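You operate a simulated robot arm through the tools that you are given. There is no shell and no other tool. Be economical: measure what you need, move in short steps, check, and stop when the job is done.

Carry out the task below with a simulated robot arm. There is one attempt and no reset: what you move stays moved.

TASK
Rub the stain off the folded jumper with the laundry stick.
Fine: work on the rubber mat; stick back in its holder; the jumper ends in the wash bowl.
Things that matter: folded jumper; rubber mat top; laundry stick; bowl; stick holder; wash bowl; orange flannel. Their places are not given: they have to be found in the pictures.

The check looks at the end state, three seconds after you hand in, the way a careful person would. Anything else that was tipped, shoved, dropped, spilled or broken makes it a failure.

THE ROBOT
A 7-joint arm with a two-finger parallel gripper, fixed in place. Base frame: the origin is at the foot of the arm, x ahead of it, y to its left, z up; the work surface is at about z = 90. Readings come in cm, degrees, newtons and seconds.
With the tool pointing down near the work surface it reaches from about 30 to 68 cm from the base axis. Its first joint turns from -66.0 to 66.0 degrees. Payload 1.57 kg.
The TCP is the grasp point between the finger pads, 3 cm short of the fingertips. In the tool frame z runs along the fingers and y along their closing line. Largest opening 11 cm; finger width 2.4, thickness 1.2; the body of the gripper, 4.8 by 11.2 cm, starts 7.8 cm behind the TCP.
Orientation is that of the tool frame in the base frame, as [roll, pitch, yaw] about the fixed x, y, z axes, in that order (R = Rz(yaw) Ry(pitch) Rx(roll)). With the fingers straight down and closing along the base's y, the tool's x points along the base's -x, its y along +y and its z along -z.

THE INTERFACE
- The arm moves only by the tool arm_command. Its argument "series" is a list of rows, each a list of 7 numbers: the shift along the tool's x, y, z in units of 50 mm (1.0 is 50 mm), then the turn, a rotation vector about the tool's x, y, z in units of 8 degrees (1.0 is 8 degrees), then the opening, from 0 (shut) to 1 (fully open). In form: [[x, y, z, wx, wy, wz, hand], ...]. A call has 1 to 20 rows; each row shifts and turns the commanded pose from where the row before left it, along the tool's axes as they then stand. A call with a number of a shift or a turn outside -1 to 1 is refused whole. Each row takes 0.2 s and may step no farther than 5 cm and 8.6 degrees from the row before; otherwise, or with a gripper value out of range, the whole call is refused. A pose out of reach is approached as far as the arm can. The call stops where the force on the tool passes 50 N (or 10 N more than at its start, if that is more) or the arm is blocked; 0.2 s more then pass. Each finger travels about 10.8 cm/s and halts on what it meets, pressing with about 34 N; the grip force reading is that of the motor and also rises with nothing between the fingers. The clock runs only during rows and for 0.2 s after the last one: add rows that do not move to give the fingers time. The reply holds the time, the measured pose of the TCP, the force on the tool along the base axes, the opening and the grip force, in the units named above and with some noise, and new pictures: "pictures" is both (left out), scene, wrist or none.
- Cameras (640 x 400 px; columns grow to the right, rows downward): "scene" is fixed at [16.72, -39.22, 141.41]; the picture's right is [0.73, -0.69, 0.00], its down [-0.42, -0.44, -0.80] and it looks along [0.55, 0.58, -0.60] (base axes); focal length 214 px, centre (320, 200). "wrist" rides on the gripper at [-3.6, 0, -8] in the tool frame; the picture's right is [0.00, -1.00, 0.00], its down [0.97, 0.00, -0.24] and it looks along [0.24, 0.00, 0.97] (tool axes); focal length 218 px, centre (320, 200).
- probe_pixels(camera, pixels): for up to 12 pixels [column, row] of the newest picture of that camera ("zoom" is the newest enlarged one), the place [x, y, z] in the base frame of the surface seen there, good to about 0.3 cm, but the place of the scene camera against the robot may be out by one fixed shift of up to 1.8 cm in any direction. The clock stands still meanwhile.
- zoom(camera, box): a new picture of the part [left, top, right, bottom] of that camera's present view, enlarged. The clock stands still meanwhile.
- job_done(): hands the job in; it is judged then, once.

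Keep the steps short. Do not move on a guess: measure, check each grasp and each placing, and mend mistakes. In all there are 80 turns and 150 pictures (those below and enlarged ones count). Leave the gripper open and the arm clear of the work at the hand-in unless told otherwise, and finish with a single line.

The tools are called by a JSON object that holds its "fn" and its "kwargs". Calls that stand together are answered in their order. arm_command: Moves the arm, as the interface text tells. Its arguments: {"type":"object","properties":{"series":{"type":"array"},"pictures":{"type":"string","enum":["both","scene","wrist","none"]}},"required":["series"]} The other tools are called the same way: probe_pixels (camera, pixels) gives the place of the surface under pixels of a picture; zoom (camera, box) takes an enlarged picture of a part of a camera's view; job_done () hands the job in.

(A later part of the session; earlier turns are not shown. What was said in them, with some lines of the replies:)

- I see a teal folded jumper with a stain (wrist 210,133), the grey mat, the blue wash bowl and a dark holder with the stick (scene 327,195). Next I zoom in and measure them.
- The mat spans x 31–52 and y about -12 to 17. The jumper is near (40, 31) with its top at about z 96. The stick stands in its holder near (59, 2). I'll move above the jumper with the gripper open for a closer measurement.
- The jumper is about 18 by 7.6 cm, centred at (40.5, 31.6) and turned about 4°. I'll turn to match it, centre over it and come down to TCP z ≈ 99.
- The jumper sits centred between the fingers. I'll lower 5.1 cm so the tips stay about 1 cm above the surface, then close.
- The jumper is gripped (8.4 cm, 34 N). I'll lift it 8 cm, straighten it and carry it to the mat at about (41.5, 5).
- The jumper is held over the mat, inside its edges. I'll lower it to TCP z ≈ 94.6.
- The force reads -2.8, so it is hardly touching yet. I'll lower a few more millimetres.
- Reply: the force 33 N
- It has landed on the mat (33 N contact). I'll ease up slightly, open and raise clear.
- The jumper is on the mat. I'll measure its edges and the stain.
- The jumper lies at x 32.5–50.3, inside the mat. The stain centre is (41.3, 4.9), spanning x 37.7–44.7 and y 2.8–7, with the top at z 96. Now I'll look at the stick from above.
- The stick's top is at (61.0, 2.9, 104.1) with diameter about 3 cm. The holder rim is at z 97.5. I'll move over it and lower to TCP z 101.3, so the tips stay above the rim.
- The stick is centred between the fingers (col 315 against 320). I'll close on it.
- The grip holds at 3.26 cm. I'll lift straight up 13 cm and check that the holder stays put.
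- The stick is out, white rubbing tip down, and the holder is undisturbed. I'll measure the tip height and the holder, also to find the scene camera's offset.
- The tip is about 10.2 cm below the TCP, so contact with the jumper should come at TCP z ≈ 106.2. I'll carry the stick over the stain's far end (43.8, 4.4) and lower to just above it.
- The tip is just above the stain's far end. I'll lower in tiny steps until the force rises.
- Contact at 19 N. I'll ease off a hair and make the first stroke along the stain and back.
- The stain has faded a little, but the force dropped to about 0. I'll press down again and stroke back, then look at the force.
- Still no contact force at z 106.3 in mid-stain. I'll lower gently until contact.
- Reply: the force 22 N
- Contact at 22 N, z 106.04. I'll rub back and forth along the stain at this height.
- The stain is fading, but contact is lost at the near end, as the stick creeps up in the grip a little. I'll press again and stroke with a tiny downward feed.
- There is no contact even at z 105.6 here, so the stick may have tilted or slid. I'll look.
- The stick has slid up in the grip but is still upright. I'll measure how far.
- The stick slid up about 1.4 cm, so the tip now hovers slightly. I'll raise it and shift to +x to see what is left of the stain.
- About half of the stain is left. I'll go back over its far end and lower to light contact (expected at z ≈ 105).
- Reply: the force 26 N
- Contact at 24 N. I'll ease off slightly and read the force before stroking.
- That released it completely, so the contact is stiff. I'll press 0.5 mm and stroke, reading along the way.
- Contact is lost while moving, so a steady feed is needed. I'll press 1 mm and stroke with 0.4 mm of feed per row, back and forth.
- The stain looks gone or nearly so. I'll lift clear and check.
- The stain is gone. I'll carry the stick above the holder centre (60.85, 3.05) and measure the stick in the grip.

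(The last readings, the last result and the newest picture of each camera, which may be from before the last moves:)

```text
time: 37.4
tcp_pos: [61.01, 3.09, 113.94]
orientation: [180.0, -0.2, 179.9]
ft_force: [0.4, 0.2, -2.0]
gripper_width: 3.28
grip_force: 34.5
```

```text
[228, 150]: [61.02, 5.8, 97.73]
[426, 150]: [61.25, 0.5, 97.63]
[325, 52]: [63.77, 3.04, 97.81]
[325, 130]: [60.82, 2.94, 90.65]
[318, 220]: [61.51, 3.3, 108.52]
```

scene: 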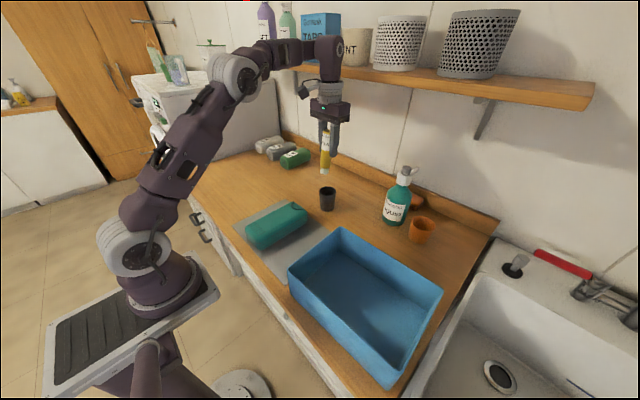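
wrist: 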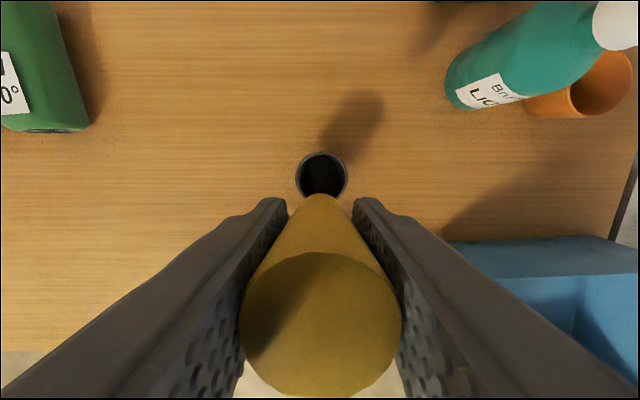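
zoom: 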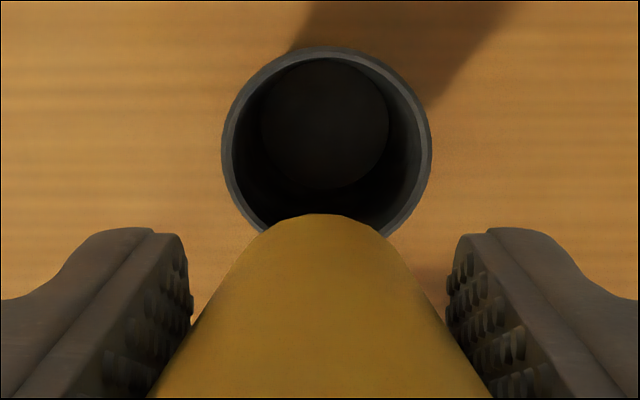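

The stick is vertical, and its top is 4.85 cm above the TCP. The holder centre is at (60.9, 3.05), right below. I'll lower into the holder, stopping at TCP z ≈ 101.3 with the tips above the rim.

{"fn": "arm_command", "kwargs": {"series": [[0.02, 0, 0.6, 0, 0, 0, 0.1], [0, 0, 0.6, 0, 0, 0, 0.1], [0, 0, 0.5, 0, 0, 0, 0.1], [0, 0, 0.4, 0, 0, 0, 0.1], [0, 0, 0.4, 0, 0, 0, 0.1], [0, 0, 0, 0, 0, 0, 0.1]], "pictures": "both"}}

{"fn": "zoom", "kwargs": {"camera": "scene", "box": [280, 140, 380, 220]}}

```text
time: 38.8
tcp_pos: [60.93, 3.01, 101.32]
orientation: [180.0, 0.0, 180.0]
ft_force: [-0.7, 0.5, -0.5]
gripper_width: 3.29
grip_force: 34.0
```

scene: 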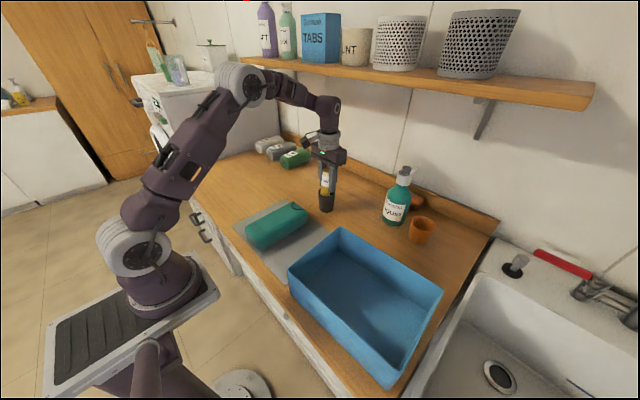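
wrist: 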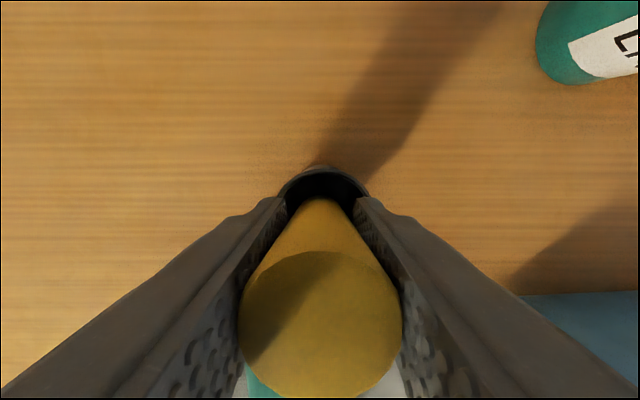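

```text
5.00 times, centred on (330, 180) of scene
```

zoom: 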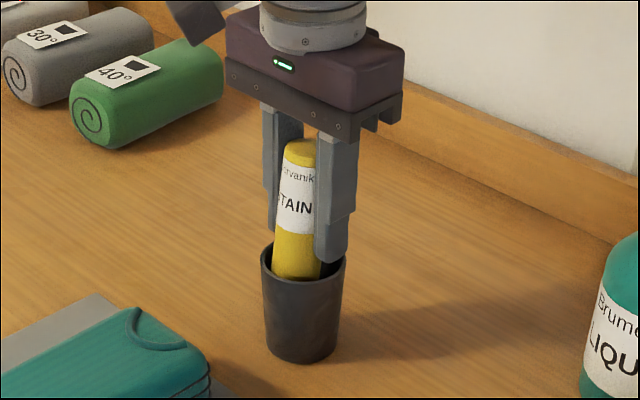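

The stick is inside the holder, slightly above its floor. I'll open a little so it slides down guided, then open further.

{"fn": "arm_command", "kwargs": {"series": [[0, 0, 0, 0, 0, 0, 0.34], [0, 0, 0, 0, 0, 0, 0.34], [0, 0, 0, 0, 0, 0, 0.36], [0, 0, 0, 0, 0, 0, 0.36]], "pictures": "both"}}

{"fn": "zoom", "kwargs": {"camera": "scene", "box": [280, 140, 380, 220]}}

```text
time: 39.8
tcp_pos: [61.03, 3.11, 101.31]
orientation: [-180.0, 0.0, 179.8]
ft_force: [-0.5, 0.6, -0.3]
gripper_width: 3.96
grip_force: 0.0
```

scene: 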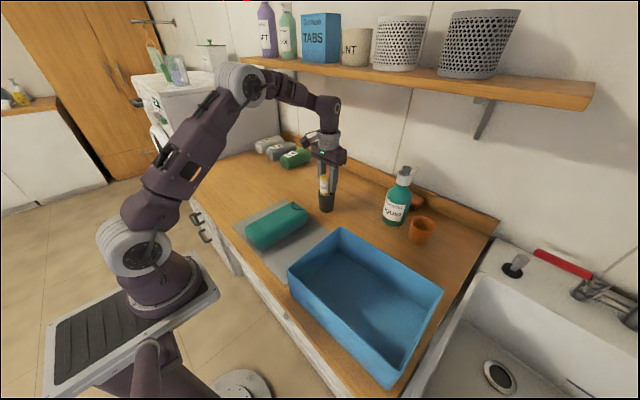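
wrist: 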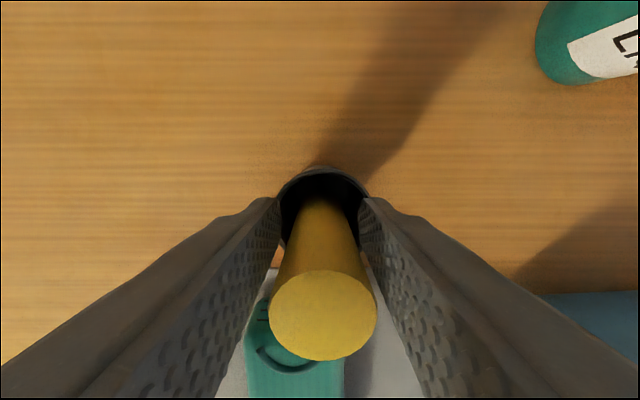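

```text
5.00 times, centred on (330, 180) of scene
```

zoom: 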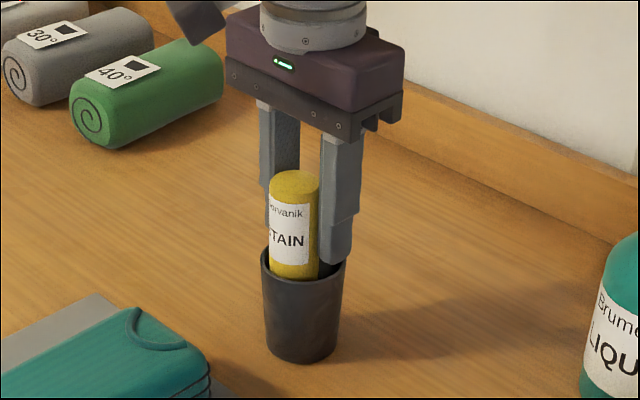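

The stick has slid down and leans a little toward the near rim. I'll open fully, rise and inspect.

{"fn": "arm_command", "kwargs": {"series": [[0, 0, 0, 0, 0, 0, 0.7], [0, 0, 0, 0, 0, 0, 1], [0, 0, 0, 0, 0, 0, 1], [0, 0, -0.6, 0, 0, 0, 1], [0, 0, -0.8, 0, 0, 0, 1], [0, 0, -0.8, 0, 0, 0, 1], [0.5, 0, -0.5, 0, 0, 0, 1], [0.8, 0, 0, 0, 0, 0, 1], [0, 0, 0, 0, 0, 0, 1]], "pictures": "both"}}

{"fn": "zoom", "kwargs": {"camera": "scene", "box": [280, 140, 380, 220]}}

```text
time: 41.8
tcp_pos: [54.63, 3.0, 115.07]
orientation: [-180.0, 0.0, 180.0]
ft_force: [-0.9, 0.1, 0.1]
gripper_width: 11.02
grip_force: 0.2
```

scene: 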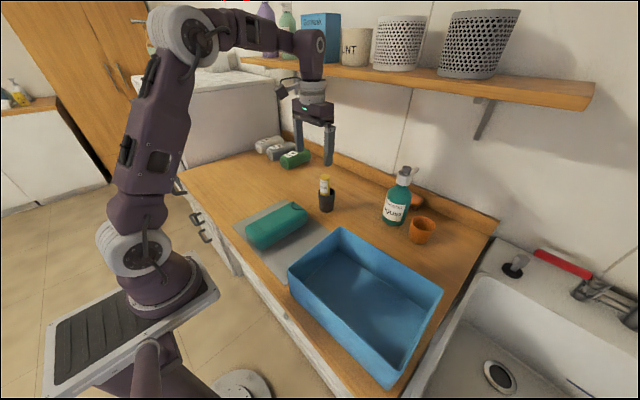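
wrist: 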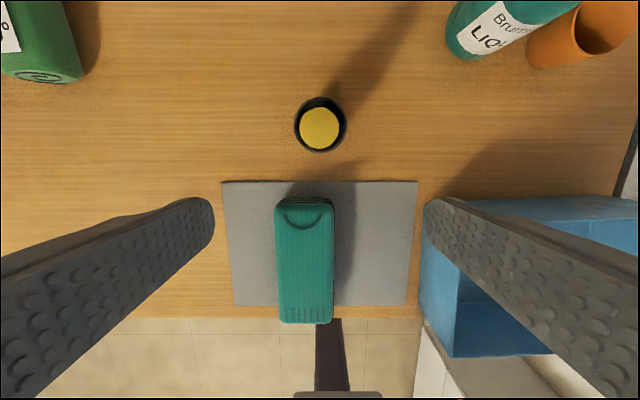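

```text
5.00 times, centred on (330, 180) of scene
```

zoom: 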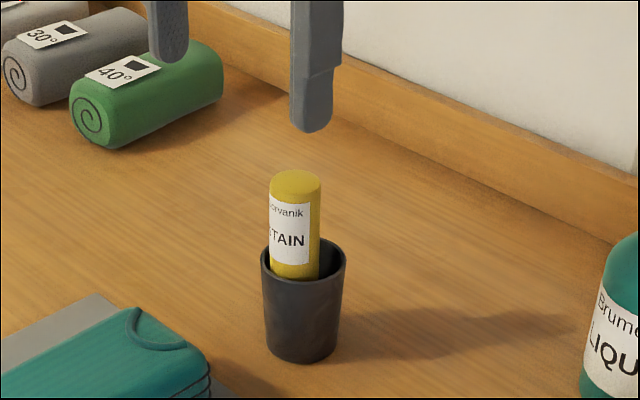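

The stick stands safely in its holder. Now I'll measure the jumper again and the wash bowl.

{"fn": "probe_pixels", "kwargs": {"camera": "wrist", "pixels": [[277, 250], [333, 250], [303, 205], [307, 318]]}}

{"fn": "probe_pixels", "kwargs": {"camera": "scene", "pixels": [[341, 228], [289, 268], [391, 388], [442, 289], [345, 255], [330, 285], [365, 310], [400, 345], [410, 300], [370, 270], [380, 330]]}}

```text
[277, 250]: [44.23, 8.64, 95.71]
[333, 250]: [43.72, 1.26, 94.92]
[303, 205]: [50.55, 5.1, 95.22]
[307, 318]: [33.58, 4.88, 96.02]
```

```text
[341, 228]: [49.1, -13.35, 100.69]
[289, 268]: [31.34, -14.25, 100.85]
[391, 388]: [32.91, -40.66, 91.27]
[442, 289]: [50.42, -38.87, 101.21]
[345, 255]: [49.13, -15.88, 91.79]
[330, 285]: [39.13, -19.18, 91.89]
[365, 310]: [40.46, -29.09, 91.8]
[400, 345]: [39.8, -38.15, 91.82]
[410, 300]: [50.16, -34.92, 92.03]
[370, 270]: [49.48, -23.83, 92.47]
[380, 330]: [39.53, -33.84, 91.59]
```

The bowl spans about x 31–50 and y -14 to -40 (scene camera), rim near z 100. The jumper is 17.8 cm long, so it should go in turned 90°, along y. First I'll move over the jumper (41.6, 5.1) and down to z 100.

{"fn": "arm_command", "kwargs": {"series": [[0.87, 0.14, 0, 0, 0, 0, 1], [0.87, 0.14, 0, 0, 0, 0, 1], [0.87, 0.14, 0, 0, 0, 0, 1], [0, 0, 0.75, 0, 0, 0, 1], [0, 0, 0.75, 0, 0, 0, 1], [0, 0, 0.75, 0, 0, 0, 1], [0, 0, 0.75, 0, 0, 0, 1], [0, 0, 0, 0, 0, 0, 1]], "pictures": "wrist"}}

```text
time: 43.6
tcp_pos: [41.61, 5.23, 100.04]
orientation: [-179.9, -0.1, 179.9]
ft_force: [0.9, 0.2, 0.4]
gripper_width: 11.03
grip_force: 0.0
```

wrist: 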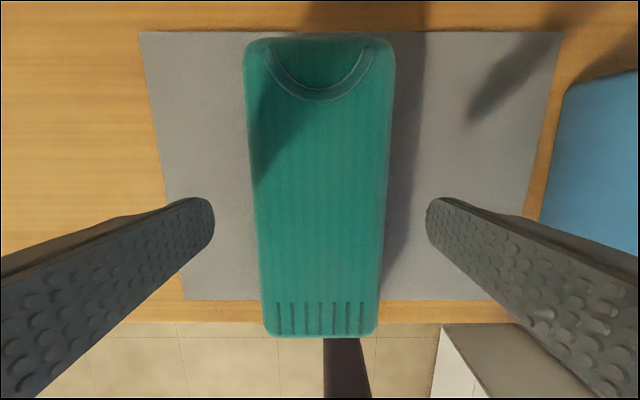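

Centred, and the fabric is clean in close-up. I'll go down and grip.

{"fn": "arm_command", "kwargs": {"series": [[0, 0, 0.5, 0, 0, 0, 1], [0, 0, 0.54, 0, 0, 0, 1], [0, 0, 0, 0, 0, 0, 1], [0, 0, 0, 0, 0, 0, 0.55], [0, 0, 0, 0, 0, 0, 0.45], [0, 0, 0, 0, 0, 0, 0.45], [0, 0, 0, 0, 0, 0, 0.45], [0, 0, -0.5, 0, 0, 0, 0.45], [0, 0, -1, 0, 0, 0, 0.45], [0, 0, -1, 0, 0, 0, 0.45], [0, 0, -1, 0, 0, 0, 0.45], [0, 0, 0, 0, 0, 0, 0.45]], "pictures": "both"}}

```text
time: 46.2
tcp_pos: [41.8, 5.12, 112.39]
orientation: [179.9, 0.0, 179.9]
ft_force: [0.5, 0.0, -3.5]
gripper_width: 8.37
grip_force: 34.0
```

scene: 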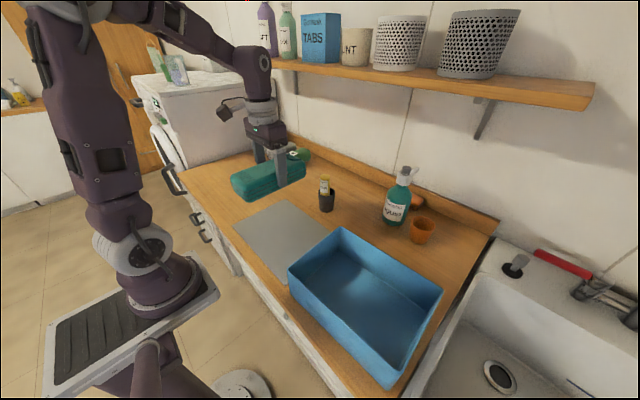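
wrist: 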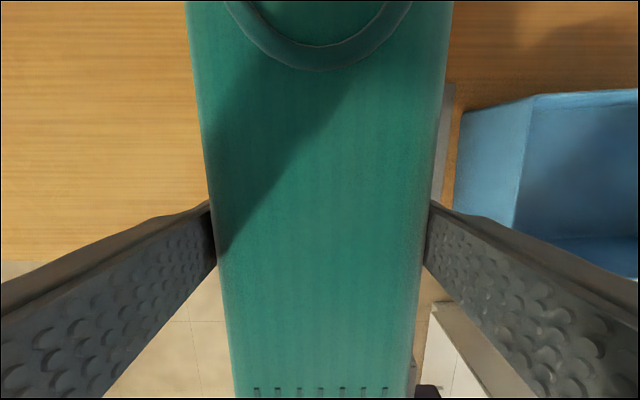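

The jumper is held and lifted (8.37 cm, 34 N). I'll carry it across to above the bowl.

{"fn": "arm_command", "kwargs": {"series": [[0.03, -0.8, 0, 0, 0, 0, 0.45], [0.03, -0.8, 0, 0, 0, 0, 0.45], [0.03, -0.8, 0, 0, 0, 0, 0.45], [0.03, -0.8, 0, 0, 0, 0, 0.45], [0.03, -0.8, 0, 0, 0, 0, 0.45], [0.03, -0.8, 0, 0, 0, 0, 0.45], [0.03, -0.8, 0, 0, 0, 0, 0.45], [0.03, -0.8, 0, 0, 0, 0, 0.45], [0, 0, 0, 0, 0, 0, 0.45]], "pictures": "none"}}

{"fn": "arm_command", "kwargs": {"series": [[0, 0, 0, 0, 0, 1, 0.45], [0, 0, 0, 0, 0, 1, 0.45], [0, 0, 0, 0, 0, 1, 0.45], [0, 0, 0, 0, 0, 1, 0.45], [0, 0, 0, 0, 0, 1, 0.45], [0, 0, 0, 0, 0, 1, 0.45], [0, 0, 0, 0, 0, 1, 0.45], [0, 0, 0, 0, 0, 1, 0.45], [0, 0, 0, 0, 0, 1, 0.45], [0, 0, 0, 0, 0, 1, 0.45], [0, 0, 0, 0, 0, 1, 0.45], [0, 0, 0, 0, 0, 0.25, 0.45], [0, 0, 0, 0, 0, 0, 0.45]], "pictures": "both"}}

```text
time: 48.2
tcp_pos: [40.69, -27.13, 112.02]
orientation: [179.9, 0.0, -180.0]
ft_force: [-0.6, 0.4, -2.9]
gripper_width: 8.37
grip_force: 34.1
```

```text
time: 51.0
tcp_pos: [40.39, -26.99, 112.13]
orientation: [180.0, 0.0, 89.8]
ft_force: [0.6, -0.7, -3.3]
gripper_width: 8.39
grip_force: 34.2
```

scene: 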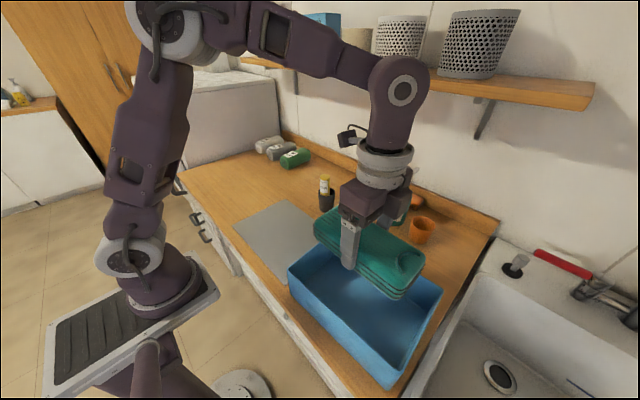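
wrist: 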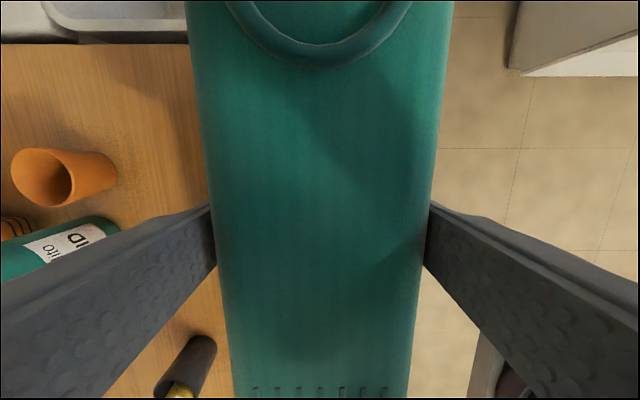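

The jumper is over the bowl, aligned with its long side and clear of every wall (bowl centre is about (40.6, -27.3)). I'll lower to z ≈ 98 and look.

{"fn": "arm_command", "kwargs": {"series": [[0, 0, 0.7, 0, 0, 0, 0.45], [0, 0, 0.7, 0, 0, 0, 0.45], [0, 0, 0.7, 0, 0, 0, 0.45], [0, 0, 0.7, 0, 0, 0, 0.45], [0, 0, 0, 0, 0, 0, 0.45]], "pictures": "both"}}

{"fn": "zoom", "kwargs": {"camera": "scene", "box": [270, 200, 470, 400]}}

```text
time: 52.2
tcp_pos: [40.18, -26.97, 98.14]
orientation: [-180.0, 0.0, 89.9]
ft_force: [0.3, -0.1, -3.7]
gripper_width: 8.4
grip_force: 34.1
```

scene: 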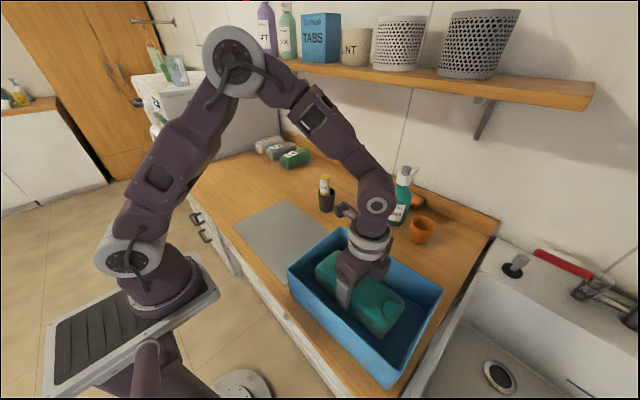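
wrist: 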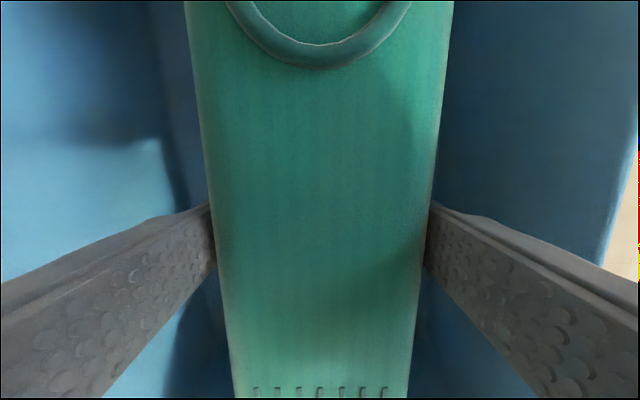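

```text
2.00 times, centred on (370, 300) of scene
```

zoom: 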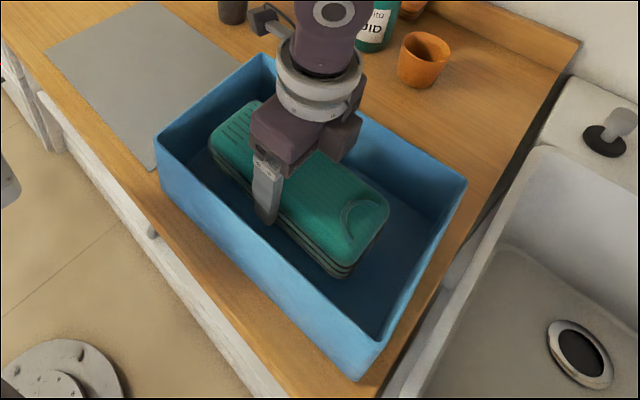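

All inside the bowl with margin. I'll lower gently to touch the floor.

{"fn": "arm_command", "kwargs": {"series": [[0, 0, 0.3, 0, 0, 0, 0.45], [0, 0, 0.15, 0, 0, 0, 0.45], [0, 0, 0.06, 0, 0, 0, 0.45], [0, 0, 0, 0, 0, 0, 0.45]], "pictures": "none"}}

```text
time: 53.2
tcp_pos: [40.22, -26.92, 95.45]
orientation: [180.0, 0.0, 89.8]
ft_force: [0.7, 1.0, -2.2]
gripper_width: 8.37
grip_force: 33.4
```

{"fn": "arm_command", "kwargs": {"series": [[0, 0, 0.04, 0, 0, 0, 0.45], [0, 0, 0.03, 0, 0, 0, 0.45], [0, 0, 0, 0, 0, 0, 0.45]], "pictures": "none"}}

```text
time: 54.0
tcp_pos: [40.21, -27.0, 95.3]
orientation: [180.0, -0.1, 90.0]
ft_force: [-0.9, -0.3, -3.0]
gripper_width: 8.38
grip_force: 33.6
```

Not touching yet (-3 N is just the weight). I'll lower a bit more.

{"fn": "arm_command", "kwargs": {"series": [[0, 0, 0.04, 0, 0, 0, 0.45], [0, 0, 0.03, 0, 0, 0, 0.45], [0, 0, 0, 0, 0, 0, 0.45]], "pictures": "none"}}

```text
time: 54.8
tcp_pos: [40.37, -26.95, 95.0]
orientation: [179.9, 0.1, 89.9]
ft_force: [-4.9, 3.4, 20.9]
gripper_width: 8.41
grip_force: 34.1
```

Contact with the bowl floor at 21 N. I'll ease up, open moderately to 10 cm, and rise straight out.

{"fn": "arm_command", "kwargs": {"series": [[0, 0, -0.03, 0, 0, 0, 0.45], [0, 0, 0, 0, 0, 0, 0.92], [0, 0, 0, 0, 0, 0, 0.92], [0, 0, 0, 0, 0, 0, 0.92], [0, 0, -0.6, 0, 0, 0, 0.92], [0, 0, -0.8, 0, 0, 0, 0.92], [0, 0, -0.9, 0, 0, 0, 0.92], [0, 0, -0.9, 0, 0, 0, 0.92], [0, 0, -0.9, 0, 0, 0, 0.92], [0, 0, -0.9, 0, 0, 0, 1], [0, 0, 0, 0, 0, 0, 1]], "pictures": "both"}}

{"fn": "zoom", "kwargs": {"camera": "scene", "box": [180, 130, 480, 400]}}

```text
time: 57.2
tcp_pos: [40.27, -26.85, 120.18]
orientation: [180.0, 0.0, 89.9]
ft_force: [0.4, -1.0, -0.4]
gripper_width: 11.02
grip_force: 0.0
```

scene: 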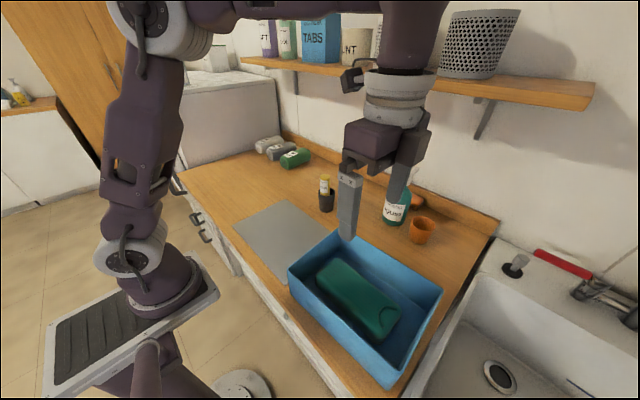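
wrist: 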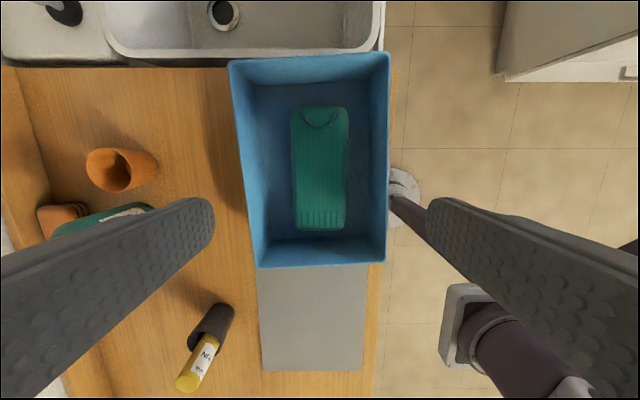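

```text
1.48 times, centred on (330, 265) of scene
```

zoom: 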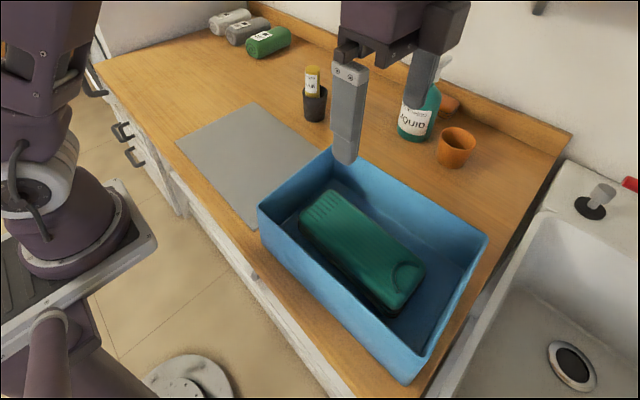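

The clean jumper lies in the wash bowl, the stick is in its holder, nothing else has moved, and the arm is clear with the gripper open. Handing in.

{"fn": "job_done", "kwargs": {}}

```text
The job is handed in.
```

The stain is rubbed off the jumper on the mat, the stick is back in its holder, and the jumper is in the wash bowl.
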